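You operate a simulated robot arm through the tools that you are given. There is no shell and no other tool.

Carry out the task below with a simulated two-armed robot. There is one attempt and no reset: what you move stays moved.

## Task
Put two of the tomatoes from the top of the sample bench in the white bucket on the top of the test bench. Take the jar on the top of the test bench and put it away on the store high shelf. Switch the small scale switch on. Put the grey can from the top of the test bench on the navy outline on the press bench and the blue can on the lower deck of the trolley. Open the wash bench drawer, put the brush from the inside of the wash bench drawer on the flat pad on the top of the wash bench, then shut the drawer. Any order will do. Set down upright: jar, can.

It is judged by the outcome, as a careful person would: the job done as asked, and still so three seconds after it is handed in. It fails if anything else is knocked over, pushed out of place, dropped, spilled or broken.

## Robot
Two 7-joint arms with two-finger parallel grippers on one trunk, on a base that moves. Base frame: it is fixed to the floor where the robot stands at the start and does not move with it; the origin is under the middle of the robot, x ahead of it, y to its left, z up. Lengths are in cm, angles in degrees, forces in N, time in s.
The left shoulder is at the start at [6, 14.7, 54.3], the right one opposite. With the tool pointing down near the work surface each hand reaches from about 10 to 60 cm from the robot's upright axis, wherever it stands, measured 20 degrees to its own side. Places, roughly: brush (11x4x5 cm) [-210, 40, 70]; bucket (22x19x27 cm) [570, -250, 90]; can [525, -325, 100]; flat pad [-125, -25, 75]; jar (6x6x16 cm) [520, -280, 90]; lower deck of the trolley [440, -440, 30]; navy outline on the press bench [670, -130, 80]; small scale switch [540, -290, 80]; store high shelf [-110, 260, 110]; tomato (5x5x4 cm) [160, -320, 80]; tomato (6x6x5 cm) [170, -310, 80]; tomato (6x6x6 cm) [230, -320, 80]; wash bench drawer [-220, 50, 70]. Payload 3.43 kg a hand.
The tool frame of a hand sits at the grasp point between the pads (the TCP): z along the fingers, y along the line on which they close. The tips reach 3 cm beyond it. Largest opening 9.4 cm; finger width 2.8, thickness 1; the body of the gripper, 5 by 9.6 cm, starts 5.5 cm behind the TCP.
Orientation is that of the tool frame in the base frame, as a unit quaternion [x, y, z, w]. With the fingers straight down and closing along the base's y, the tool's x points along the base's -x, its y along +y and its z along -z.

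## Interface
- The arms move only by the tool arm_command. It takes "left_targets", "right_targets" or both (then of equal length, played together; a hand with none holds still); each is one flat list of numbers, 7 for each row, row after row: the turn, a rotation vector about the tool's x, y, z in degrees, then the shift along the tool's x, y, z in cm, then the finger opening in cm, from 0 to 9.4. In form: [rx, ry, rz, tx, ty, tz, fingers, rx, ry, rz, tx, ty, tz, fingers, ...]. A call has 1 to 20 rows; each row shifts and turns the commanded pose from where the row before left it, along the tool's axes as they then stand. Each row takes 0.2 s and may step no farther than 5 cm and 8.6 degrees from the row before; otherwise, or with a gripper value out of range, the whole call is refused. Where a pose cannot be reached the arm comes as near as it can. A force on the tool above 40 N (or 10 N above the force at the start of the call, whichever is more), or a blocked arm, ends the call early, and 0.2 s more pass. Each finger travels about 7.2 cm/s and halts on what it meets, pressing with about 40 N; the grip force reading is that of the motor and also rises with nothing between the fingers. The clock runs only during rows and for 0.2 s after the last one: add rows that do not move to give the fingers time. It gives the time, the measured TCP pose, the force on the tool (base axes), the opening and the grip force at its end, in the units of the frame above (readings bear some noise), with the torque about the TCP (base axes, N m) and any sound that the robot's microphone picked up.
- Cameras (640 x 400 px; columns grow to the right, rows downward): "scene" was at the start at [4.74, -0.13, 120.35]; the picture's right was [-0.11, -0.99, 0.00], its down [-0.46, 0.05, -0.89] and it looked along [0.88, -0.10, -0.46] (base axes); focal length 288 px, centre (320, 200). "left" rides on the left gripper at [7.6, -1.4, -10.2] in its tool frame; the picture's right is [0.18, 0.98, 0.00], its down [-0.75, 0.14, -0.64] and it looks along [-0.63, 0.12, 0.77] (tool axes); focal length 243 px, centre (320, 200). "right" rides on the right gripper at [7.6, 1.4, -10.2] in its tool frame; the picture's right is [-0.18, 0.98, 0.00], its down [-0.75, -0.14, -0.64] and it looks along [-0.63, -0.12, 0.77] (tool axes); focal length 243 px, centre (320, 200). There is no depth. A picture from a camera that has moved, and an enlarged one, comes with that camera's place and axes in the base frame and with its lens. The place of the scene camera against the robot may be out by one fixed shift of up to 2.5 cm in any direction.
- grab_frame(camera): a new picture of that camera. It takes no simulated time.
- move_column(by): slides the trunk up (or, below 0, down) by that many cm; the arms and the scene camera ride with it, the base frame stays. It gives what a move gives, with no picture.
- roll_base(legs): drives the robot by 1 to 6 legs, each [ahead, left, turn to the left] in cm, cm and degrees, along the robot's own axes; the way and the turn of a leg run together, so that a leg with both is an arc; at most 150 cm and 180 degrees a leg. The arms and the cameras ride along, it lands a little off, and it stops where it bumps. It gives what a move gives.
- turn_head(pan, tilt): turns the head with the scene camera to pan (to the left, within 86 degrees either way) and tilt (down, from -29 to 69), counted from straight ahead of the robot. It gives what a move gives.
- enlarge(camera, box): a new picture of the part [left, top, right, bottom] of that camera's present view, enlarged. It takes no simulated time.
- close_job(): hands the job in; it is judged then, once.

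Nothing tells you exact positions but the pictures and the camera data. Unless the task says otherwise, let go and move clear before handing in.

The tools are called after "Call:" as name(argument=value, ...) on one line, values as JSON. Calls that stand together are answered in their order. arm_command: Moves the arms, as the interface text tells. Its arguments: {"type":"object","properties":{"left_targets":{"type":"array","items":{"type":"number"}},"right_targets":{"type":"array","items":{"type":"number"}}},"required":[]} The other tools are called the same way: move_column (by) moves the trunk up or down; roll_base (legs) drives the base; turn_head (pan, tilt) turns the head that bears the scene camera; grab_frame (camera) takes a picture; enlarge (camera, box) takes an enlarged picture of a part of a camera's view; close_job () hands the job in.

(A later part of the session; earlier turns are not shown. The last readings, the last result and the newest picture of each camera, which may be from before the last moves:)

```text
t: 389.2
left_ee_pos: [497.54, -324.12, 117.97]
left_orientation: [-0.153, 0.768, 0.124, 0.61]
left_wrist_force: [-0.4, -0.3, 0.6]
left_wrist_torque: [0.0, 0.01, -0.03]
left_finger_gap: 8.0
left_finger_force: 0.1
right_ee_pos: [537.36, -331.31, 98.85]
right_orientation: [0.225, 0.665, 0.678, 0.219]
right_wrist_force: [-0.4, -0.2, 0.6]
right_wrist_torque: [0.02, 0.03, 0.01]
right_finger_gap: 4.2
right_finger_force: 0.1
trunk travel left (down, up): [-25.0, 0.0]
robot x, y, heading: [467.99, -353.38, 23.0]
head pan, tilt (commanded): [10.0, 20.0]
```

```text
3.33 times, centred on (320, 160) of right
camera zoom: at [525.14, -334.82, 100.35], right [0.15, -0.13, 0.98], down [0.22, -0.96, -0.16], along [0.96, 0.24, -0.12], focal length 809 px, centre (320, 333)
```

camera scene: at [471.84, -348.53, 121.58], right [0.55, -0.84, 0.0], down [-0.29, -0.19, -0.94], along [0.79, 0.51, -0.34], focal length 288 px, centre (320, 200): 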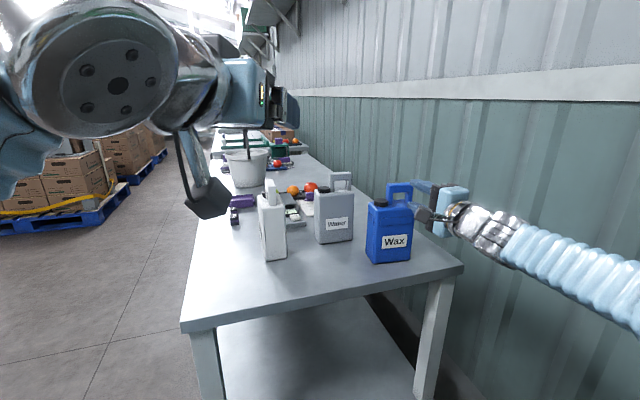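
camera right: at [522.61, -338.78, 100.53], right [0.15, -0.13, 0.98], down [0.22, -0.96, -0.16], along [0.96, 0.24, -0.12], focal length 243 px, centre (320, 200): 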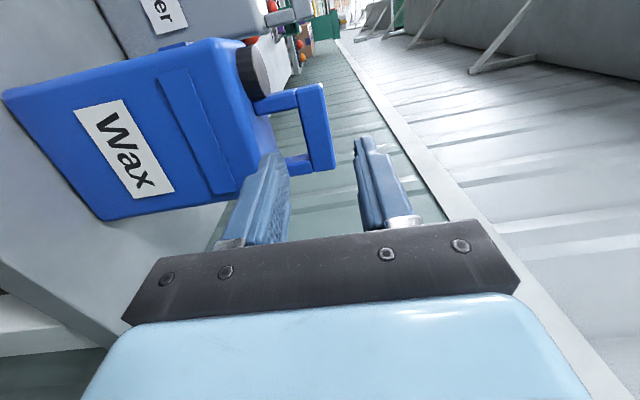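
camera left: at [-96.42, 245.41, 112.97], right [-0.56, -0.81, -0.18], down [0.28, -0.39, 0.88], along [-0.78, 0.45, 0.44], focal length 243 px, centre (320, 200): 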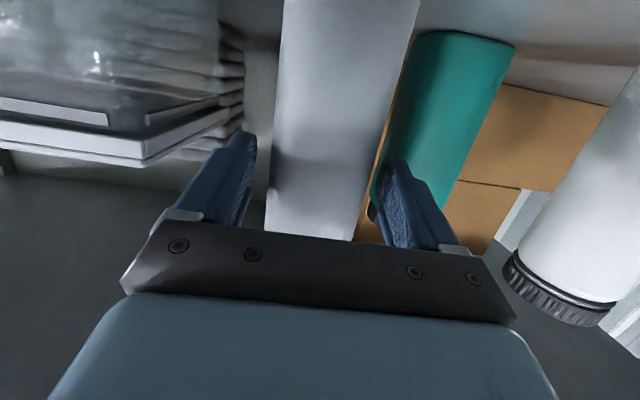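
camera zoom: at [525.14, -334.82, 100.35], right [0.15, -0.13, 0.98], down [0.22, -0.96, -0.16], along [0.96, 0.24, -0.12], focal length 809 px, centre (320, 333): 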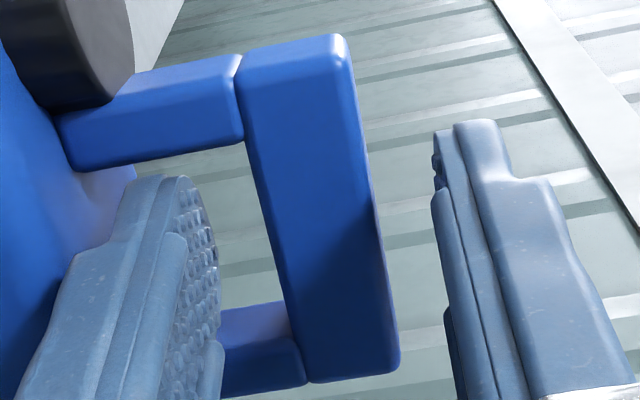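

Call:
arm_command(right_targets=[0, 0, 0, 0, 0, 0.6, 4.2, 0, 0, 0, 0, 0, 0.6, 4.2, 0, 0, 0, 0, 0, 0.5, 4.2, 0, 0, 0, 0, 0, 0, 4.2])

Call:
enlarge(camera="right", box=[240, 100, 400, 220])

```text
t: 390.2
left_ee_pos: [497.6, -324.06, 118.08]
left_orientation: [-0.153, 0.768, 0.125, 0.61]
left_wrist_force: [-0.4, -0.3, 0.3]
left_wrist_torque: [-0.01, 0.0, 0.02]
left_finger_gap: 8.0
left_finger_force: 0.0
right_ee_pos: [538.44, -329.95, 98.86]
right_orientation: [0.226, 0.665, 0.677, 0.221]
right_wrist_force: [0.3, -1.0, -0.3]
right_wrist_torque: [0.02, -0.03, -0.02]
right_finger_gap: 4.21
right_finger_force: 0.1
trunk travel left (down, up): [-25.0, 0.0]
robot x, y, heading: [468.33, -353.44, 23.1]
head pan, tilt (commanded): [10.0, 20.0]
```

```text
3.33 times, centred on (320, 160) of right
camera zoom: at [526.2, -333.49, 100.34], right [0.15, -0.13, 0.98], down [0.22, -0.96, -0.16], along [0.96, 0.24, -0.11], focal length 809 px, centre (320, 333)
```

zoom: 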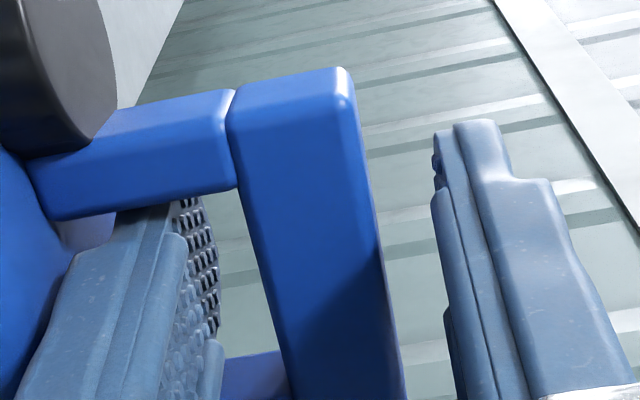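

The lower finger is through the loop with no contact force. I close on the bar.

Call:
arm_command(right_targets=[0, 0, 0, 0, 0, 0, 3, 0, 0, 0, 0, 0, 0, 2.2, 0, 0, 0, 0, 0, 0, 1, 0, 0, 0, 0, 0, 0, 0.5, 0, 0, 0, 0, 0, 0, 0.5])

Call:
grab_frame(camera="right")

Call:
enlarge(camera="scene", box=[280, 150, 480, 280])

```text
t: 391.4
left_ee_pos: [497.6, -323.99, 117.97]
left_orientation: [-0.153, 0.768, 0.124, 0.609]
left_wrist_force: [-0.6, 0.2, 0.3]
left_wrist_torque: [-0.01, -0.01, -0.01]
left_finger_gap: 8.03
left_finger_force: 0.0
right_ee_pos: [538.34, -329.99, 98.99]
right_orientation: [0.225, 0.664, 0.677, 0.221]
right_wrist_force: [3.5, -0.4, 5.8]
right_wrist_torque: [-0.09, -0.21, 0.01]
right_finger_gap: 2.41
right_finger_force: 39.8
trunk travel left (down, up): [-25.0, 0.0]
robot x, y, heading: [467.99, -353.36, 23.2]
head pan, tilt (commanded): [10.0, 20.0]
```

```text
taken
camera right: at [526.16, -333.5, 100.38], right [0.15, -0.13, 0.98], down [0.22, -0.96, -0.16], along [0.96, 0.24, -0.11], focal length 243 px, centre (320, 200)
```

right: 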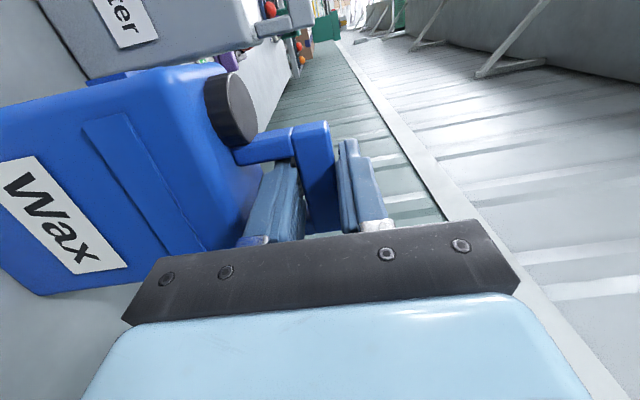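

```text
3.08 times, centred on (380, 215) of scene
camera zoom: at [471.81, -348.56, 121.59], right [0.55, -0.84, 0.0], down [-0.29, -0.19, -0.94], along [0.79, 0.51, -0.34], focal length 887 px, centre (135, 154)
```

zoom: 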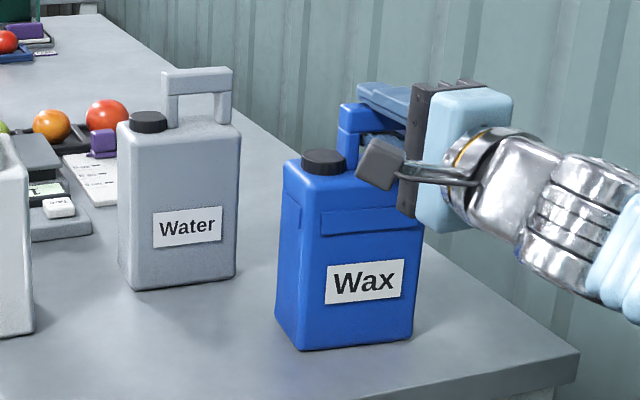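

The bar is gripped (2.4 cm, 40 N). I lift slowly and watch the load.

Call:
arm_command(right_targets=[0, 0, 0, 0, 0.6, 0, 0, 0, 0, 0, 0, 0.8, 0, 0, 0, 0, 0, 0, 1, 0, 0, 0, 0, 0, 0, 1, 0, 0, 0, 0, 0, 0, 0, 0, 0])

Call:
grab_frame(camera="right")

Call:
enlarge(camera="scene", box=[280, 150, 480, 280])

```text
t: 392.6
left_ee_pos: [497.65, -324.01, 118.29]
left_orientation: [-0.153, 0.768, 0.124, 0.609]
left_wrist_force: [-0.2, 0.9, 0.2]
left_wrist_torque: [0.03, -0.01, 0.02]
left_finger_gap: 8.0
left_finger_force: 0.0
right_ee_pos: [538.45, -330.16, 101.41]
right_orientation: [0.226, 0.664, 0.678, 0.221]
right_wrist_force: [1.0, 0.2, -10.7]
right_wrist_torque: [-0.22, -0.01, -0.01]
right_finger_gap: 2.4
right_finger_force: 40.0
right hand out of reach, approached as far as the arm can: row 4
trunk travel left (down, up): [-25.0, 0.0]
robot x, y, heading: [468.26, -352.92, 22.7]
head pan, tilt (commanded): [10.0, 20.0]
```

```text
taken
camera right: at [526.22, -333.62, 102.58], right [0.15, -0.13, 0.98], down [0.22, -0.96, -0.16], along [0.96, 0.24, -0.12], focal length 243 px, centre (320, 200)
```

right: 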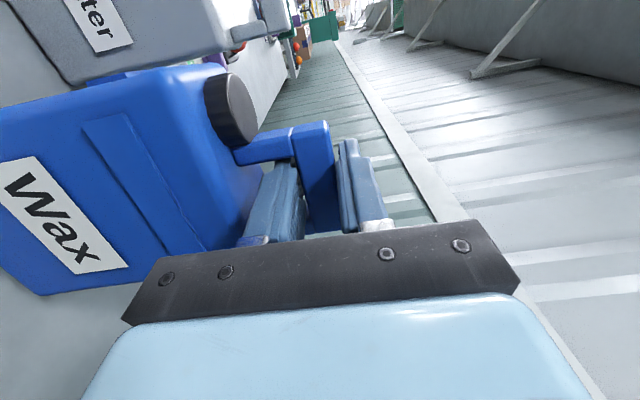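

```text
3.08 times, centred on (380, 215) of scene
camera zoom: at [471.92, -348.51, 121.57], right [0.55, -0.84, 0.0], down [-0.29, -0.19, -0.94], along [0.79, 0.51, -0.34], focal length 887 px, centre (135, 154)
```

zoom: 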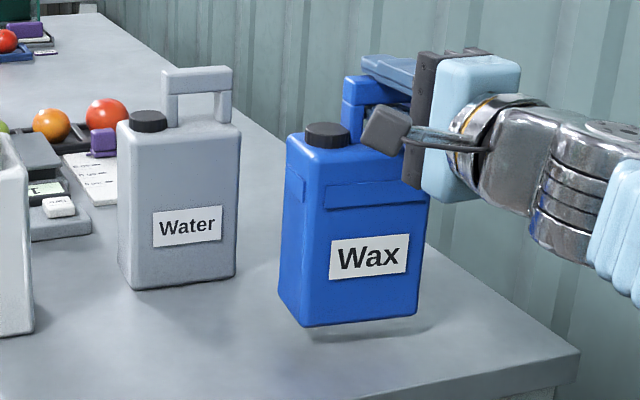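

The blue can hangs level, 2.4 cm clear (about 1.1 kg). I drive back away from the bench end to clear it.

Call:
roll_base(legs=[[-20, -11.5, 0]])

Call:
turn_head(pan=-10, tilt=28)

Call:
grab_frame(camera="scene")

```text
t: 394.3
left_ee_pos: [483.55, -342.37, 117.99]
left_orientation: [-0.154, 0.768, 0.124, 0.609]
left_wrist_force: [-0.5, 1.4, -0.3]
left_wrist_torque: [-0.01, -0.01, 0.01]
left_finger_gap: 7.99
left_finger_force: 0.1
right_ee_pos: [524.4, -348.27, 101.18]
right_orientation: [0.224, 0.666, 0.677, 0.219]
right_wrist_force: [-0.2, -0.2, -11.4]
right_wrist_torque: [-0.21, -0.03, 0.0]
right_finger_gap: 2.42
right_finger_force: 39.6
trunk travel left (down, up): [-25.0, 0.0]
robot x, y, heading: [454.18, -371.73, 23.3]
head pan, tilt (commanded): [10.0, 20.0]
```

```text
t: 395.1
left_ee_pos: [483.53, -342.38, 117.98]
left_orientation: [-0.154, 0.768, 0.125, 0.609]
left_wrist_force: [-0.5, 0.6, 0.1]
left_wrist_torque: [-0.01, 0.02, -0.01]
left_finger_gap: 7.99
left_finger_force: 0.1
right_ee_pos: [524.35, -348.39, 101.24]
right_orientation: [0.224, 0.665, 0.678, 0.219]
right_wrist_force: [0.1, -0.8, -10.6]
right_wrist_torque: [-0.22, -0.01, -0.02]
right_finger_gap: 2.43
right_finger_force: 40.0
trunk travel left (down, up): [-25.0, 0.0]
robot x, y, heading: [454.17, -372.13, 23.3]
head pan, tilt (commanded): [-10.0, 28.0]
```

```text
taken
camera scene: at [459.04, -369.96, 120.29], right [0.23, -0.97, 0.0], down [-0.46, -0.11, -0.88], along [0.86, 0.2, -0.47], focal length 288 px, centre (320, 200)
```

scene: 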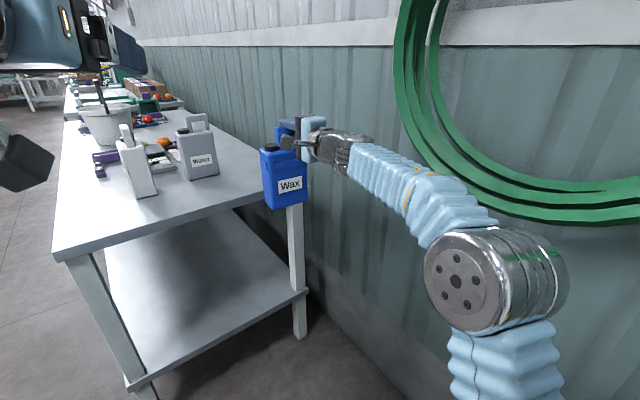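

Clear of the bench. The green hose on the wall is near my elbow, so I first move away from the wall, then turn to face the trolley.

Call:
roll_base(legs=[[-25, 43, 0], [0, 0, -60]])

Call:
turn_head(pan=-35, tilt=28)

Call:
grab_frame(camera="scene")

Call:
turn_head(pan=0, tilt=28)

Call:
grab_frame(camera="scene")

```text
t: 400.7
left_ee_pos: [454.58, -353.69, 117.96]
left_orientation: [0.252, 0.741, -0.199, 0.59]
left_wrist_force: [0.3, -0.4, -1.0]
left_wrist_torque: [-0.02, 0.02, 0.02]
left_finger_gap: 8.01
left_finger_force: 0.1
right_ee_pos: [469.74, -392.03, 101.23]
right_orientation: [0.527, 0.463, 0.476, 0.53]
right_wrist_force: [0.9, 0.1, -11.3]
right_wrist_torque: [-0.13, 0.18, 0.01]
right_finger_gap: 2.39
right_finger_force: 40.0
trunk travel left (down, up): [-25.0, 0.0]
robot x, y, heading: [414.43, -342.67, -37.1]
head pan, tilt (commanded): [-10.0, 28.0]
```

```text
t: 401.6
left_ee_pos: [454.45, -353.79, 117.99]
left_orientation: [0.252, 0.741, -0.198, 0.59]
left_wrist_force: [-0.5, -0.2, 0.0]
left_wrist_torque: [-0.01, -0.02, -0.02]
left_finger_gap: 7.98
left_finger_force: 0.0
right_ee_pos: [469.72, -391.95, 101.17]
right_orientation: [0.528, 0.463, 0.476, 0.529]
right_wrist_force: [-0.3, 0.2, -11.2]
right_wrist_torque: [-0.1, 0.16, 0.03]
right_finger_gap: 2.44
right_finger_force: 39.5
trunk travel left (down, up): [-25.0, 0.0]
robot x, y, heading: [414.16, -343.03, -36.6]
head pan, tilt (commanded): [-35.0, 28.0]
```

```text
taken
camera scene: at [413.61, -348.79, 120.29], right [-0.95, -0.31, 0.0], down [-0.15, 0.45, -0.88], along [0.27, -0.84, -0.47], focal length 288 px, centre (320, 200)
```

scene: 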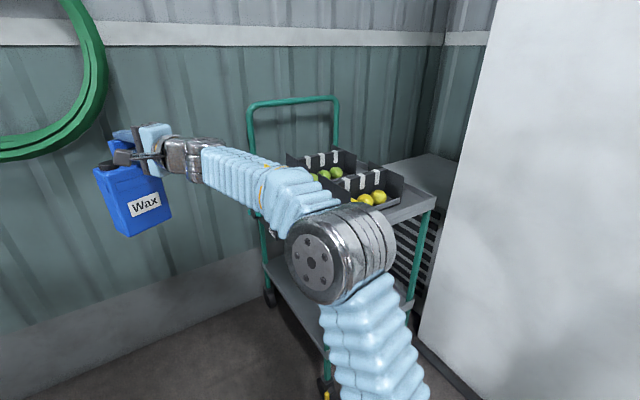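

```text
t: 402.6
left_ee_pos: [454.67, -353.73, 118.02]
left_orientation: [0.252, 0.742, -0.198, 0.59]
left_wrist_force: [0.4, 0.0, -0.4]
left_wrist_torque: [0.0, -0.02, 0.0]
left_finger_gap: 7.97
left_finger_force: 0.0
right_ee_pos: [469.8, -391.94, 101.21]
right_orientation: [0.528, 0.464, 0.475, 0.529]
right_wrist_force: [-0.2, 0.3, -10.1]
right_wrist_torque: [-0.09, 0.19, 0.05]
right_finger_gap: 2.42
right_finger_force: 40.3
trunk travel left (down, up): [-25.0, 0.0]
robot x, y, heading: [414.25, -342.73, -36.8]
head pan, tilt (commanded): [0.0, 28.0]
```

```text
taken
camera scene: at [418.06, -345.61, 120.28], right [-0.6, -0.8, 0.0], down [-0.38, 0.28, -0.88], along [0.71, -0.53, -0.47], focal length 288 px, centre (320, 200)
```

scene: 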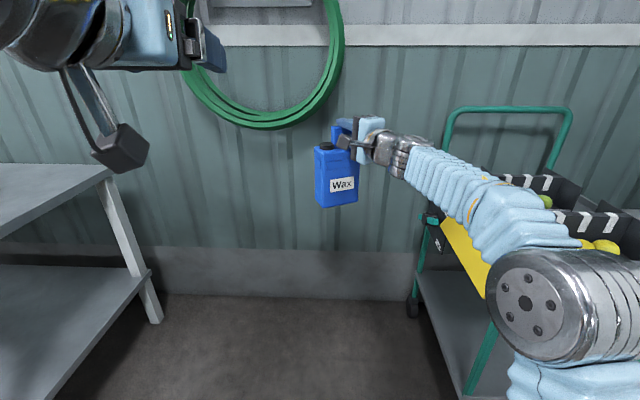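

The trolley's lower deck is open at its front. I back up 25 cm for room, straighten the hand to point ahead and lower the can toward deck height.

Call:
roll_base(legs=[[-27, 0, 0]])

Call:
arm_command(right_targets=[0, -8.3, 0, 0, 0, -2, 0, 0, -8.3, 0, 0, 0, -2, 0, 0, -8.3, 0, 0, 0, -2, 0, 0, -8.3, 0, 0, 0, -2, 0, 0, 0, 0, -1, -4, -1, 0, 0, 0, 0, -1, -4, -1, 0, 0, 0, 0, -1, -4, -1, 0, 0, 0, 0, -1, -4, -1, 0, 0, 0, 0, 0, -4, 0, 0])

Call:
grab_frame(camera="scene")

Call:
grab_frame(camera="right")

```text
t: 404.5
left_ee_pos: [433.24, -337.6, 118.05]
left_orientation: [0.252, 0.741, -0.198, 0.59]
left_wrist_force: [0.7, 0.6, -0.5]
left_wrist_torque: [-0.01, 0.01, 0.01]
left_finger_gap: 7.98
left_finger_force: 0.0
right_ee_pos: [448.35, -375.94, 101.16]
right_orientation: [0.527, 0.463, 0.476, 0.53]
right_wrist_force: [0.6, 0.4, -11.0]
right_wrist_torque: [-0.08, 0.13, 0.03]
right_finger_gap: 2.43
right_finger_force: 40.1
trunk travel left (down, up): [-25.0, 0.0]
robot x, y, heading: [393.53, -326.55, -36.6]
head pan, tilt (commanded): [0.0, 28.0]
```

```text
t: 406.5
left_ee_pos: [433.15, -337.53, 118.0]
left_orientation: [0.253, 0.741, -0.198, 0.589]
left_wrist_force: [-0.7, 0.0, 0.2]
left_wrist_torque: [-0.07, 0.0, 0.04]
left_finger_gap: 8.02
left_finger_force: 0.1
right_ee_pos: [435.4, -373.54, 81.09]
right_orientation: [0.642, 0.293, 0.305, 0.639]
right_wrist_force: [-0.3, 1.5, -10.6]
right_wrist_torque: [0.07, 0.14, -0.02]
right_finger_gap: 2.36
right_finger_force: 40.0
trunk travel left (down, up): [-25.0, 0.0]
robot x, y, heading: [393.38, -326.82, -36.7]
head pan, tilt (commanded): [0.0, 28.0]
```

```text
taken
camera scene: at [396.66, -329.53, 120.29], right [-0.6, -0.8, 0.0], down [-0.38, 0.28, -0.88], along [0.71, -0.53, -0.47], focal length 288 px, centre (320, 200)
```

scene: 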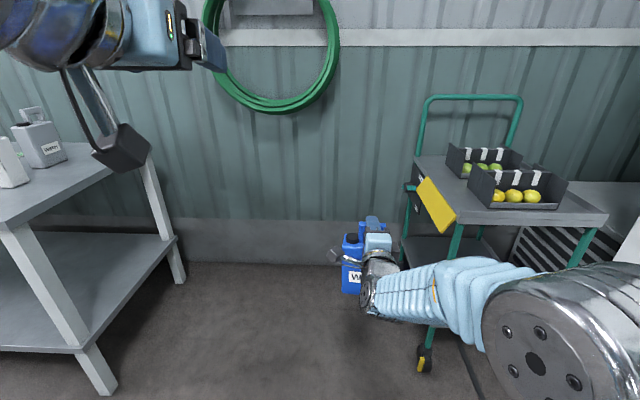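

```text
taken
camera right: at [432.39, -360.98, 82.54], right [-0.13, -0.15, 0.98], down [-0.97, -0.16, -0.16], along [0.18, -0.97, -0.13], focal length 243 px, centre (320, 200)
```

right: 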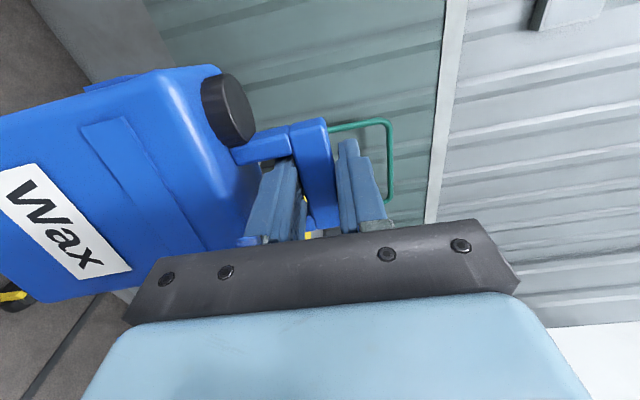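

Call:
arm_command(right_targets=[0, 0, 0, 0, -4.2, 0, 0, 0, 0, 0, 0, -4.2, 0, 0, 0, 0, 0, 0, -4.2, 0, 0, 0, 0, 0, 0, -4.2, 0, 0, 0, 0, 0, 0, -4.2, 0, 0, 0, 0, 0, 0, -4.2, 0, 0, 0, 0, 0, 0, 0, 0, 0])

Call:
turn_head(pan=-15, tilt=35)

Call:
grab_frame(camera="scene")

```text
t: 408.1
left_ee_pos: [433.25, -337.59, 118.1]
left_orientation: [0.252, 0.742, -0.198, 0.59]
left_wrist_force: [-0.4, 0.7, -0.1]
left_wrist_torque: [0.01, 0.01, 0.03]
left_finger_gap: 8.0
left_finger_force: 0.1
right_ee_pos: [435.97, -373.25, 55.68]
right_orientation: [0.642, 0.293, 0.305, 0.64]
right_wrist_force: [0.2, -0.4, -10.1]
right_wrist_torque: [0.0, 0.22, 0.04]
right_finger_gap: 2.02
right_finger_force: 39.9
trunk travel left (down, up): [-25.0, 0.0]
robot x, y, heading: [393.3, -326.73, -37.0]
head pan, tilt (commanded): [0.0, 28.0]
```

```text
t: 408.9
left_ee_pos: [433.23, -337.6, 118.11]
left_orientation: [0.252, 0.742, -0.197, 0.589]
left_wrist_force: [0.7, 0.2, -0.6]
left_wrist_torque: [-0.02, 0.0, 0.02]
left_finger_gap: 8.02
left_finger_force: 0.0
right_ee_pos: [435.95, -373.24, 55.81]
right_orientation: [0.643, 0.292, 0.305, 0.639]
right_wrist_force: [-1.0, 0.9, -10.2]
right_wrist_torque: [0.01, 0.27, -0.01]
right_finger_gap: 1.98
right_finger_force: 40.0
trunk travel left (down, up): [-25.0, 0.0]
robot x, y, heading: [392.91, -326.53, -37.1]
head pan, tilt (commanded): [-15.0, 35.0]
```

```text
taken
camera scene: at [394.82, -330.99, 119.19], right [-0.79, -0.62, 0.0], down [-0.35, 0.45, -0.82], along [0.51, -0.64, -0.57], focal length 288 px, centre (320, 200)
```

scene: 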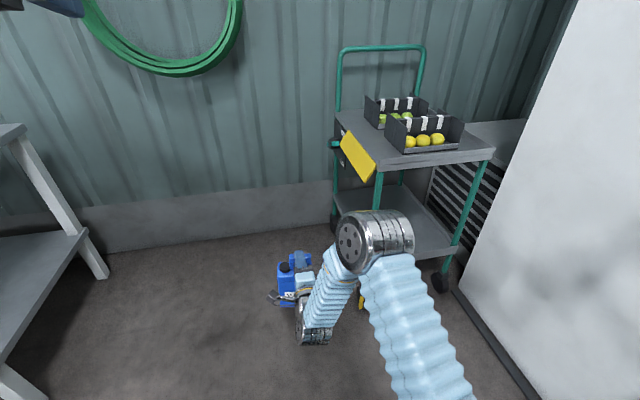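

Call:
grab_frame(camera="right")

Call:
enlarge(camera="scene", box=[240, 220, 380, 340])

```text
taken
camera right: at [433.01, -360.77, 57.29], right [-0.13, -0.15, 0.98], down [-0.97, -0.16, -0.16], along [0.18, -0.97, -0.13], focal length 243 px, centre (320, 200)
```

right: 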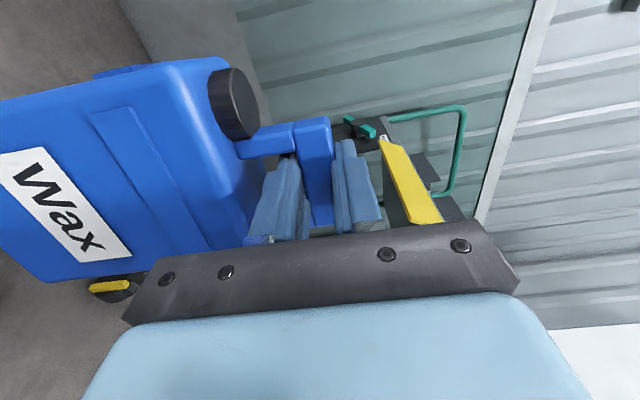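

```text
3.33 times, centred on (310, 280) of scene
camera zoom: at [394.82, -330.99, 119.19], right [-0.79, -0.62, 0.0], down [-0.35, 0.45, -0.82], along [0.51, -0.64, -0.57], focal length 961 px, centre (353, -67)
```

zoom: 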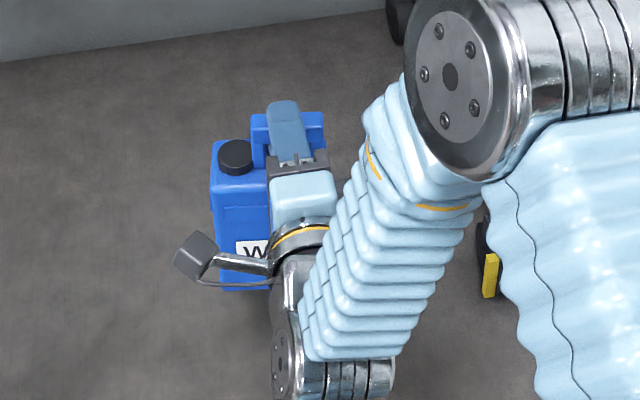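

The can hangs level. I shift the hand 4 cm right and strafe right to line it up with the middle of the trolley's front opening.

Call:
arm_command(right_targets=[0, 0, 0, -2, 0, 0, 0, 0, 0, 0, -2, 0, 0, 0])

Call:
roll_base(legs=[[0, -46, 0]])

Call:
turn_head(pan=0, tilt=35)

Call:
grab_frame(camera="scene")

Call:
grab_frame(camera="right")

Call:
turn_head(pan=-45, tilt=35)

Call:
grab_frame(camera="scene")

```text
t: 409.5
left_ee_pos: [433.29, -337.56, 118.09]
left_orientation: [0.252, 0.742, -0.198, 0.589]
left_wrist_force: [0.4, -0.5, -0.4]
left_wrist_torque: [-0.02, 0.0, -0.01]
left_finger_gap: 8.0
left_finger_force: 0.3
right_ee_pos: [433.54, -376.38, 55.67]
right_orientation: [0.642, 0.293, 0.306, 0.639]
right_wrist_force: [0.0, 0.4, -11.8]
right_wrist_torque: [0.05, 0.23, 0.0]
right_finger_gap: 2.01
right_finger_force: 39.7
trunk travel left (down, up): [-25.0, 0.0]
robot x, y, heading: [393.28, -326.56, -37.1]
head pan, tilt (commanded): [-15.0, 35.0]
```

```text
t: 412.2
left_ee_pos: [405.41, -374.6, 118.03]
left_orientation: [0.254, 0.741, -0.199, 0.589]
left_wrist_force: [0.8, -0.8, -0.1]
left_wrist_torque: [-0.02, 0.01, 0.0]
left_finger_gap: 8.02
left_finger_force: 0.1
right_ee_pos: [405.51, -413.37, 55.82]
right_orientation: [0.642, 0.292, 0.304, 0.64]
right_wrist_force: [-0.3, 0.5, -10.7]
right_wrist_torque: [0.03, 0.3, -0.01]
right_finger_gap: 2.03
right_finger_force: 40.2
trunk travel left (down, up): [-25.0, 0.0]
robot x, y, heading: [365.49, -363.53, -37.0]
head pan, tilt (commanded): [-15.0, 35.0]
```

```text
t: 413.0
left_ee_pos: [405.28, -374.62, 118.05]
left_orientation: [0.253, 0.742, -0.198, 0.589]
left_wrist_force: [-0.2, 0.1, 0.2]
left_wrist_torque: [-0.03, 0.01, 0.02]
left_finger_gap: 7.99
left_finger_force: 0.1
right_ee_pos: [405.43, -413.33, 55.62]
right_orientation: [0.643, 0.292, 0.304, 0.64]
right_wrist_force: [0.9, -0.8, -10.7]
right_wrist_torque: [-0.01, 0.26, -0.06]
right_finger_gap: 2.0
right_finger_force: 40.1
trunk travel left (down, up): [-25.0, 0.0]
robot x, y, heading: [365.19, -363.51, -37.0]
head pan, tilt (commanded): [0.0, 35.0]
```

```text
taken
camera scene: at [368.61, -366.27, 119.19], right [-0.6, -0.8, 0.0], down [-0.46, 0.35, -0.82], along [0.65, -0.49, -0.57], focal length 288 px, centre (320, 200)
```

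scene: 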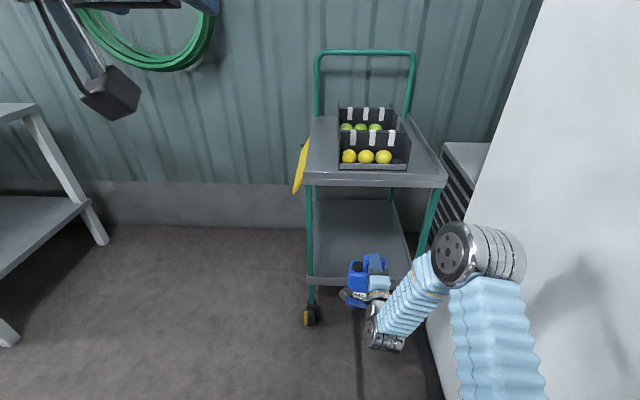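

```text
taken
camera right: at [402.59, -400.82, 57.24], right [-0.13, -0.15, 0.98], down [-0.97, -0.16, -0.16], along [0.18, -0.98, -0.13], focal length 243 px, centre (320, 200)
```

right: 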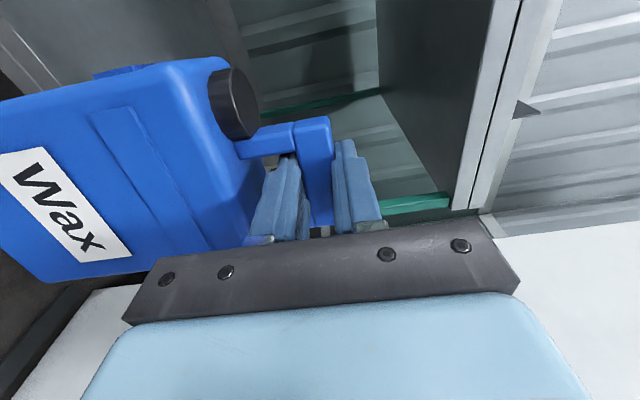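

```text
t: 414.1
left_ee_pos: [405.5, -374.7, 118.11]
left_orientation: [0.252, 0.742, -0.197, 0.589]
left_wrist_force: [-0.3, 0.0, 0.8]
left_wrist_torque: [0.04, 0.0, -0.02]
left_finger_gap: 8.01
left_finger_force: 0.1
right_ee_pos: [405.6, -413.27, 55.7]
right_orientation: [0.642, 0.292, 0.305, 0.64]
right_wrist_force: [-0.4, -0.7, -11.6]
right_wrist_torque: [-0.03, 0.25, -0.01]
right_finger_gap: 1.99
right_finger_force: 39.9
trunk travel left (down, up): [-25.0, 0.0]
robot x, y, heading: [365.07, -363.37, -37.1]
head pan, tilt (commanded): [-45.0, 35.0]
```

```text
taken
camera scene: at [362.81, -369.68, 119.19], right [-0.99, -0.14, 0.0], down [-0.08, 0.57, -0.82], along [0.11, -0.81, -0.57], focal length 288 px, centre (320, 200)
```

scene: 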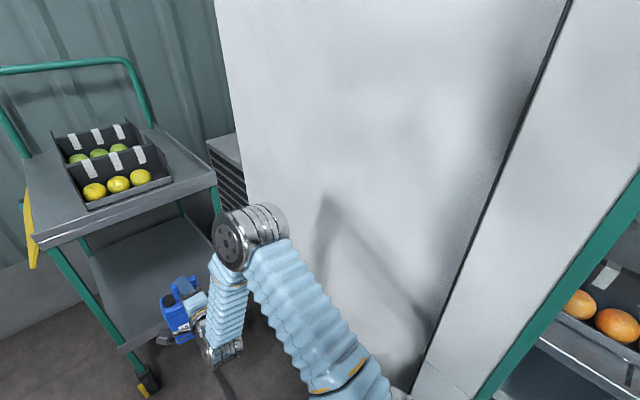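

The can is lined up with the open front of the lower deck, with the elbow clear of the fridge. I drive forward 26 cm to bring the can in over the lower deck.

Call:
roll_base(legs=[[26, 0, 0]])

Call:
turn_head(pan=0, tilt=40)

Call:
grab_frame(camera="scene")

Call:
grab_frame(camera="right")

```text
t: 416.0
left_ee_pos: [426.53, -390.77, 118.05]
left_orientation: [0.254, 0.741, -0.199, 0.589]
left_wrist_force: [-0.4, 0.0, -0.1]
left_wrist_torque: [0.0, 0.0, 0.03]
left_finger_gap: 8.02
left_finger_force: 0.1
right_ee_pos: [426.53, -429.51, 55.75]
right_orientation: [0.642, 0.291, 0.304, 0.64]
right_wrist_force: [0.4, -0.7, -10.8]
right_wrist_torque: [0.01, 0.26, 0.0]
right_finger_gap: 2.0
right_finger_force: 39.8
trunk travel left (down, up): [-25.0, 0.0]
robot x, y, heading: [386.43, -379.49, -37.6]
head pan, tilt (commanded): [-45.0, 35.0]
```

```text
t: 417.1
left_ee_pos: [426.51, -390.78, 118.06]
left_orientation: [0.254, 0.741, -0.199, 0.589]
left_wrist_force: [1.1, 0.1, 0.5]
left_wrist_torque: [-0.01, -0.01, 0.0]
left_finger_gap: 8.01
left_finger_force: 0.1
right_ee_pos: [426.58, -429.52, 55.74]
right_orientation: [0.643, 0.291, 0.303, 0.64]
right_wrist_force: [0.0, -0.1, -11.0]
right_wrist_torque: [0.03, 0.28, 0.03]
right_finger_gap: 1.96
right_finger_force: 39.2
trunk travel left (down, up): [-25.0, 0.0]
robot x, y, heading: [386.66, -379.76, -37.3]
head pan, tilt (commanded): [0.0, 40.0]
```

```text
taken
camera scene: at [389.54, -382.13, 118.43], right [-0.61, -0.8, 0.0], down [-0.51, 0.39, -0.77], along [0.61, -0.46, -0.64], focal length 288 px, centre (320, 200)
```

scene: 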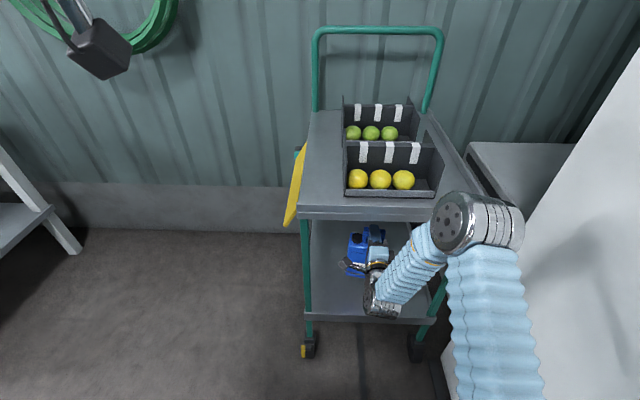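

```text
taken
camera right: at [423.69, -416.92, 57.24], right [-0.13, -0.15, 0.98], down [-0.97, -0.16, -0.16], along [0.18, -0.98, -0.13], focal length 243 px, centre (320, 200)
```

right: 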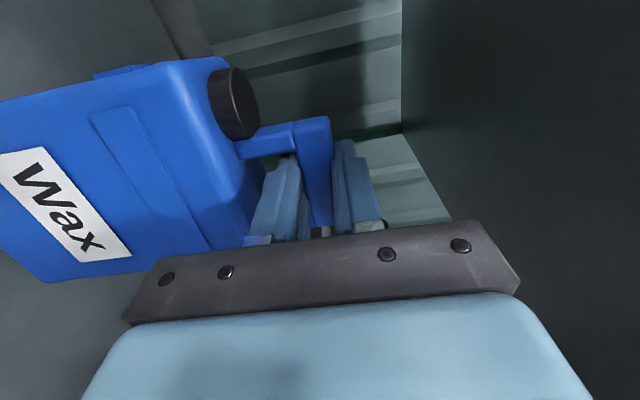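

Call:
enlarge(camera="scene", box=[290, 190, 460, 340])

```text
2.67 times, centred on (375, 265) of scene
camera zoom: at [389.54, -382.13, 118.43], right [-0.61, -0.8, 0.0], down [-0.51, 0.39, -0.77], along [0.61, -0.46, -0.64], focal length 769 px, centre (173, 27)
```

zoom: 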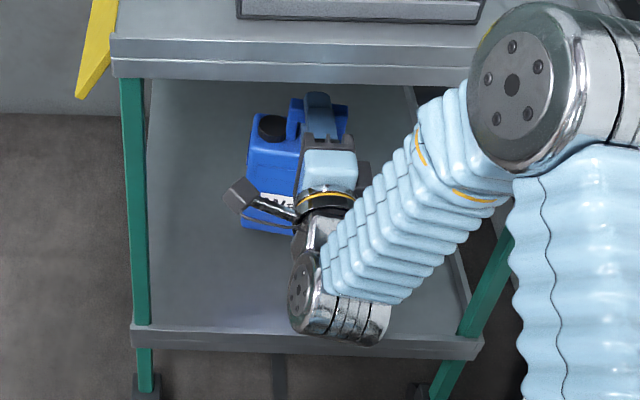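

The can hangs over the lower deck, well inside. I lower it in steps until the deck takes its weight.

Call:
arm_command(right_targets=[0, 0, 0, 0, -1.5, 0, 0, 0, 0, 0, 0, -1.5, 0, 0, 0, 0, 0, 0, -1, 0, 0, 0, 0, 0, 0, -0.7, 0, 0, 0, 0, 0, 0, -0.7, 0, 0])

Call:
grab_frame(camera="right")

Call:
enlarge(camera="scene", box=[290, 190, 460, 340])

```text
t: 418.3
left_ee_pos: [426.46, -390.7, 118.0]
left_orientation: [0.254, 0.741, -0.199, 0.589]
left_wrist_force: [-0.7, -0.5, -0.1]
left_wrist_torque: [0.01, 0.0, -0.01]
left_finger_gap: 7.99
left_finger_force: 0.0
right_ee_pos: [426.7, -429.6, 50.29]
right_orientation: [0.643, 0.29, 0.304, 0.64]
right_wrist_force: [-0.2, 0.2, -10.5]
right_wrist_torque: [0.02, 0.24, -0.02]
right_finger_gap: 1.99
right_finger_force: 39.9
trunk travel left (down, up): [-25.0, 0.0]
robot x, y, heading: [386.77, -379.55, -37.1]
head pan, tilt (commanded): [0.0, 40.0]
```

```text
taken
camera right: at [423.76, -416.9, 51.85], right [-0.13, -0.15, 0.98], down [-0.97, -0.16, -0.16], along [0.18, -0.98, -0.13], focal length 243 px, centre (320, 200)
```

right: 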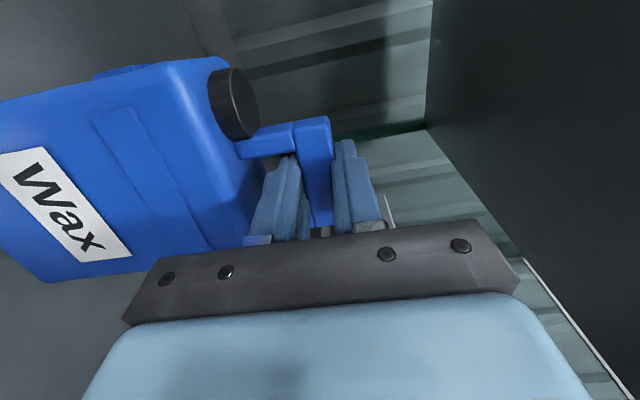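

```text
2.67 times, centred on (375, 265) of scene
camera zoom: at [389.54, -382.12, 118.43], right [-0.6, -0.8, 0.0], down [-0.51, 0.39, -0.77], along [0.61, -0.46, -0.64], focal length 769 px, centre (173, 27)
```

zoom: 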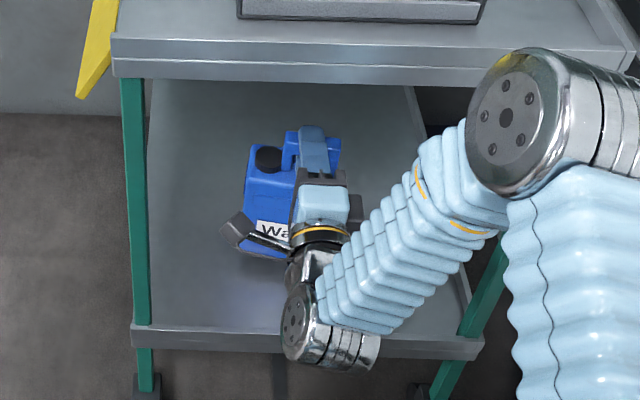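

Call:
arm_command(right_targets=[0, 0, 0, 0, -0.7, 0, 0, 0, 0, 0, 0, -0.7, 0, 0, 0, 0, 0, 0, -0.7, 0, 0, 0, 0, 0, 0, -0.7, 0, 0, 0, 0, 0, 0, 0, 0, 0])

```text
t: 419.5
left_ee_pos: [426.5, -390.7, 118.11]
left_orientation: [0.254, 0.741, -0.199, 0.589]
left_wrist_force: [-0.1, 0.3, 0.0]
left_wrist_torque: [0.0, 0.01, 0.0]
left_finger_gap: 8.02
left_finger_force: 0.0
right_ee_pos: [426.72, -429.39, 47.46]
right_orientation: [0.643, 0.292, 0.303, 0.639]
right_wrist_force: [-0.5, -0.6, -11.0]
right_wrist_torque: [-0.01, 0.25, -0.01]
right_finger_gap: 2.0
right_finger_force: 39.8
trunk travel left (down, up): [-25.0, 0.0]
robot x, y, heading: [386.33, -379.59, -37.2]
head pan, tilt (commanded): [0.0, 40.0]
```

Call:
grab_frame(camera="scene")

Call:
arm_command(right_targets=[0, 0, 0, 0, -0.7, 0, 0, 0, 0, 0, 0, -0.7, 0, 0, 0, 0, 0, 0, -0.7, 0, 0, 0, 0, 0, 0, 0, 0, 0])

Call:
grab_frame(camera="scene")

```text
taken
camera scene: at [389.54, -382.12, 118.43], right [-0.6, -0.8, 0.0], down [-0.51, 0.39, -0.77], along [0.61, -0.46, -0.64], focal length 288 px, centre (320, 200)
```

scene: 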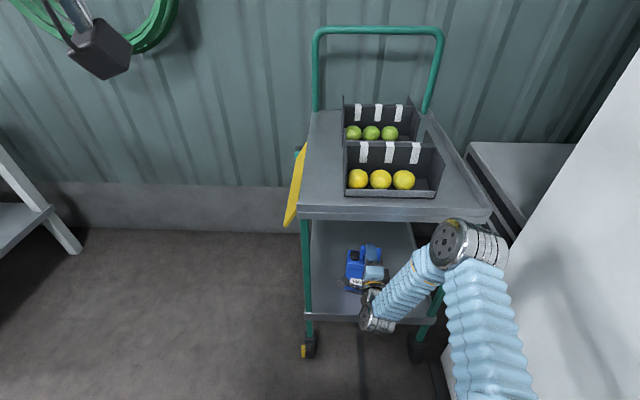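

```text
t: 420.2
left_ee_pos: [426.32, -390.52, 118.09]
left_orientation: [0.255, 0.74, -0.201, 0.589]
left_wrist_force: [-0.4, 0.3, -0.5]
left_wrist_torque: [0.04, -0.01, 0.0]
left_finger_gap: 8.0
left_finger_force: 0.1
right_ee_pos: [427.04, -429.32, 46.93]
right_orientation: [0.634, 0.288, 0.309, 0.648]
right_wrist_force: [-2.6, 3.9, 16.0]
right_wrist_torque: [-0.58, 0.97, -0.12]
right_finger_gap: 2.09
right_finger_force: 40.1
trunk travel left (down, up): [-25.0, 0.0]
robot x, y, heading: [386.48, -379.49, -37.2]
head pan, tilt (commanded): [0.0, 40.0]
stopped in row 3 (right hand): the force on the tool passed its limit at 46 N (the readings are from after the stop); the commanded pose is now the measured one
```

```text
taken
camera scene: at [389.39, -381.92, 118.46], right [-0.6, -0.8, 0.0], down [-0.51, 0.39, -0.77], along [0.61, -0.46, -0.64], focal length 288 px, centre (320, 200)
```

scene: 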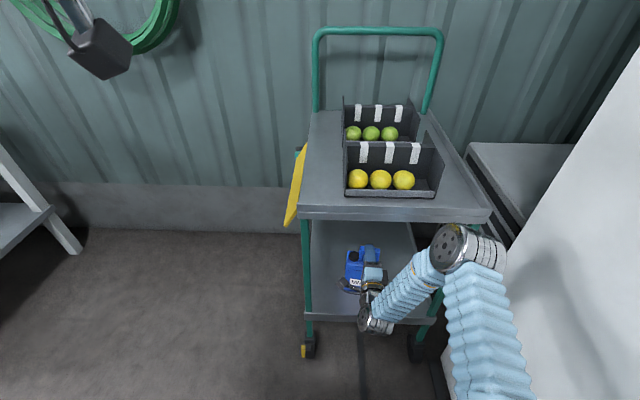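

The can touches the deck (bottom at about z=28). I ease the pressure slightly and open the fingers.

Call:
arm_command(right_targets=[0, 0, 0, 0, 0.15, 0, 0, 0, 0, 0, 0, 0, 0, 1.6, 0, 0, 0, 0, 0, 0, 2.4, 0, 0, 0, 0, 0, 0, 3.2, 0, 0, 0, 0, 0, 0, 4, 0, 0, 0, 0, 0, 0, 4.2])

Call:
grab_frame(camera="right")

Call:
enlarge(camera="scene", box=[290, 190, 460, 340])

```text
t: 421.6
left_ee_pos: [426.47, -390.55, 118.11]
left_orientation: [0.254, 0.741, -0.2, 0.589]
left_wrist_force: [0.3, -0.5, -0.5]
left_wrist_torque: [0.02, 0.01, -0.01]
left_finger_gap: 8.02
left_finger_force: 0.1
right_ee_pos: [427.04, -429.42, 46.68]
right_orientation: [0.636, 0.288, 0.309, 0.646]
right_wrist_force: [0.4, -0.6, 0.6]
right_wrist_torque: [0.0, 0.01, -0.01]
right_finger_gap: 4.2
right_finger_force: 0.0
trunk travel left (down, up): [-25.0, 0.0]
robot x, y, heading: [386.23, -379.67, -37.1]
head pan, tilt (commanded): [0.0, 40.0]
```

```text
taken
camera right: at [424.03, -416.78, 48.12], right [-0.15, -0.14, 0.98], down [-0.97, -0.16, -0.17], along [0.18, -0.98, -0.11], focal length 243 px, centre (320, 200)
```

right: 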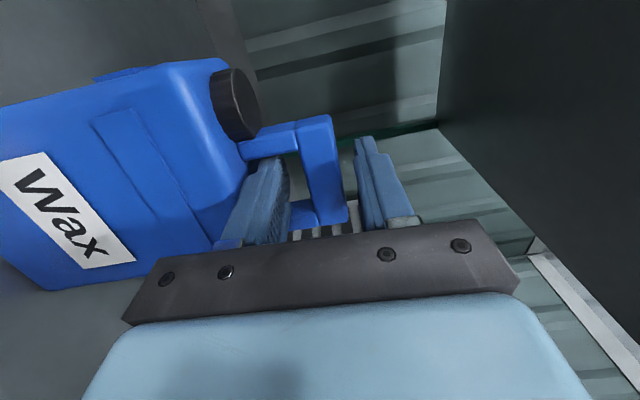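

```text
2.67 times, centred on (375, 265) of scene
camera zoom: at [389.48, -382.05, 118.44], right [-0.6, -0.8, 0.0], down [-0.51, 0.39, -0.77], along [0.61, -0.46, -0.64], focal length 769 px, centre (173, 27)
```

zoom: 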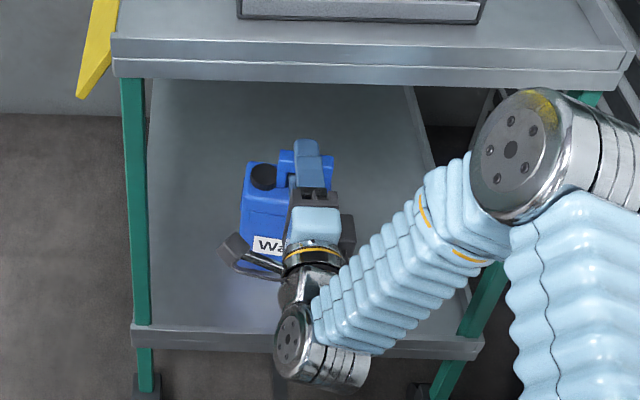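

The can stands on the deck, released. I withdraw the fingers straight back out of the handle loop.

Call:
arm_command(right_targets=[0, 0, 0, 0, 0, -1, 4.2, 0, 0, 0, 0, 0, -1.5, 4.2, 0, 0, 0, 0, 0, -2, 4.2, 0, 0, 0, 0, 0, -2.5, 4.2, 0, 0, 0, 0, 0, -3, 4.2])

Call:
grab_frame(camera="right")

Call:
enlarge(camera="scene", box=[290, 190, 460, 340])

```text
t: 422.9
left_ee_pos: [426.32, -390.64, 118.14]
left_orientation: [0.254, 0.741, -0.199, 0.589]
left_wrist_force: [-0.6, -0.5, -0.2]
left_wrist_torque: [0.01, 0.0, -0.03]
left_finger_gap: 8.0
left_finger_force: 0.1
right_ee_pos: [419.21, -422.94, 46.61]
right_orientation: [0.636, 0.287, 0.309, 0.646]
right_wrist_force: [-0.5, -0.1, 0.5]
right_wrist_torque: [0.0, 0.01, -0.02]
right_finger_gap: 4.21
right_finger_force: 0.0
trunk travel left (down, up): [-25.0, 0.0]
robot x, y, heading: [386.31, -379.28, -37.1]
head pan, tilt (commanded): [0.0, 40.0]
```

```text
taken
camera right: at [416.2, -410.37, 47.9], right [-0.15, -0.14, 0.98], down [-0.97, -0.16, -0.17], along [0.18, -0.98, -0.11], focal length 243 px, centre (320, 200)
```

right: 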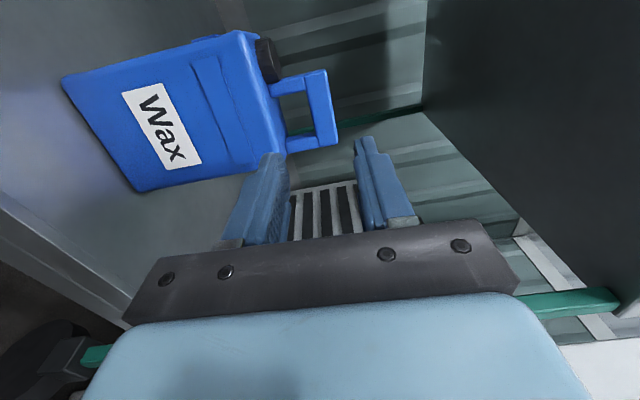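

```text
2.67 times, centred on (375, 265) of scene
camera zoom: at [389.49, -382.05, 118.44], right [-0.6, -0.8, 0.0], down [-0.51, 0.39, -0.77], along [0.61, -0.46, -0.64], focal length 769 px, centre (173, 27)
```

zoom: 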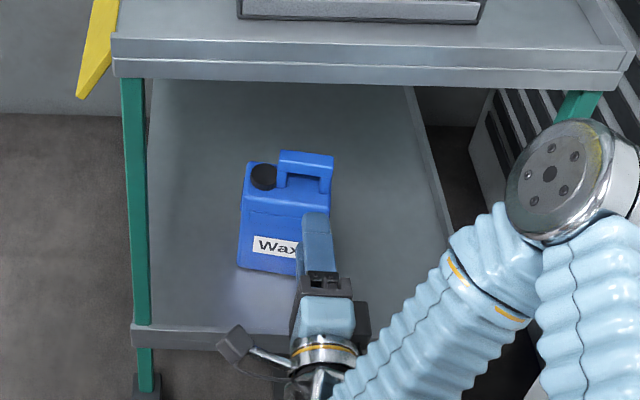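

The blue can stands upright in the middle of the lower deck. I back away, move clear of the fridge and raise the hand again.

Call:
roll_base(legs=[[-30, 0, 0], [0, 45, 0]])

Call:
arm_command(right_targets=[0, 0, 0, 1, 4.5, 0, 4.2, 0, 0, 0, 1, 4.5, 0, 4.2, 0, 0, 0, 1, 4.5, 0, 4.2, 0, 0, 0, 1, 4.5, 0, 4.2, 0, 0, 0, 0, 4.5, 0, 4.2, 0, 0, 0, 0, 4.5, 0, 4.2, 0, 0, 0, 0, 4.5, 0, 4.2, 0, 0, 0, 0, 4.5, 0, 4.2, 0, 0, 0, 0, 4.5, 0, 4.2, 0, 0, 0, 0, 4.5, 0, 4.2, 0, 0, 0, 0, 3.5, 0, 4.2])

Call:
turn_head(pan=-15, tilt=25)

Call:
grab_frame(camera="scene")

```text
t: 427.2
left_ee_pos: [430.17, -336.06, 117.95]
left_orientation: [0.251, 0.742, -0.197, 0.59]
left_wrist_force: [-1.0, 0.6, 0.3]
left_wrist_torque: [0.01, -0.03, 0.0]
left_finger_gap: 7.99
left_finger_force: 0.1
right_ee_pos: [423.23, -368.36, 46.48]
right_orientation: [0.635, 0.291, 0.312, 0.644]
right_wrist_force: [-0.5, 0.2, 0.3]
right_wrist_torque: [-0.03, 0.0, 0.01]
right_finger_gap: 4.17
right_finger_force: 0.0
trunk travel left (down, up): [-25.0, 0.0]
robot x, y, heading: [390.31, -325.6, -36.9]
head pan, tilt (commanded): [0.0, 40.0]
```

```text
t: 429.6
left_ee_pos: [430.28, -336.05, 118.05]
left_orientation: [0.251, 0.741, -0.198, 0.59]
left_wrist_force: [-0.1, -0.5, 0.2]
left_wrist_torque: [0.01, -0.02, -0.02]
left_finger_gap: 8.01
left_finger_force: 0.0
right_ee_pos: [424.29, -365.28, 94.92]
right_orientation: [0.636, 0.29, 0.311, 0.644]
right_wrist_force: [-0.2, 0.1, 0.4]
right_wrist_torque: [0.0, -0.02, 0.01]
right_finger_gap: 4.22
right_finger_force: 0.1
trunk travel left (down, up): [-25.0, 0.0]
robot x, y, heading: [389.85, -325.53, -36.6]
head pan, tilt (commanded): [0.0, 40.0]
```

```text
t: 430.4
left_ee_pos: [430.11, -336.22, 118.05]
left_orientation: [0.251, 0.742, -0.197, 0.59]
left_wrist_force: [-0.4, 0.9, 0.0]
left_wrist_torque: [-0.01, 0.0, 0.01]
left_finger_gap: 8.01
left_finger_force: 0.0
right_ee_pos: [424.25, -365.23, 94.87]
right_orientation: [0.635, 0.29, 0.312, 0.644]
right_wrist_force: [0.2, -0.3, -0.1]
right_wrist_torque: [0.01, 0.0, -0.02]
right_finger_gap: 4.2
right_finger_force: 0.0
trunk travel left (down, up): [-25.0, 0.0]
robot x, y, heading: [390.21, -325.15, -36.9]
head pan, tilt (commanded): [-15.0, 25.0]
```

```text
taken
camera scene: at [392.05, -329.91, 120.77], right [-0.78, -0.62, 0.0], down [-0.26, 0.33, -0.91], along [0.56, -0.71, -0.42], focal length 288 px, centre (320, 200)
```

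scene: 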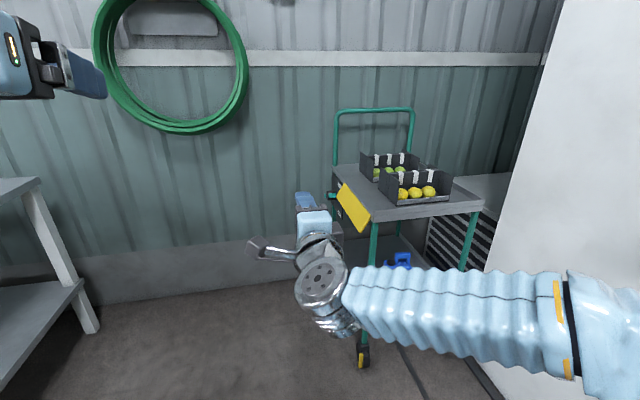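

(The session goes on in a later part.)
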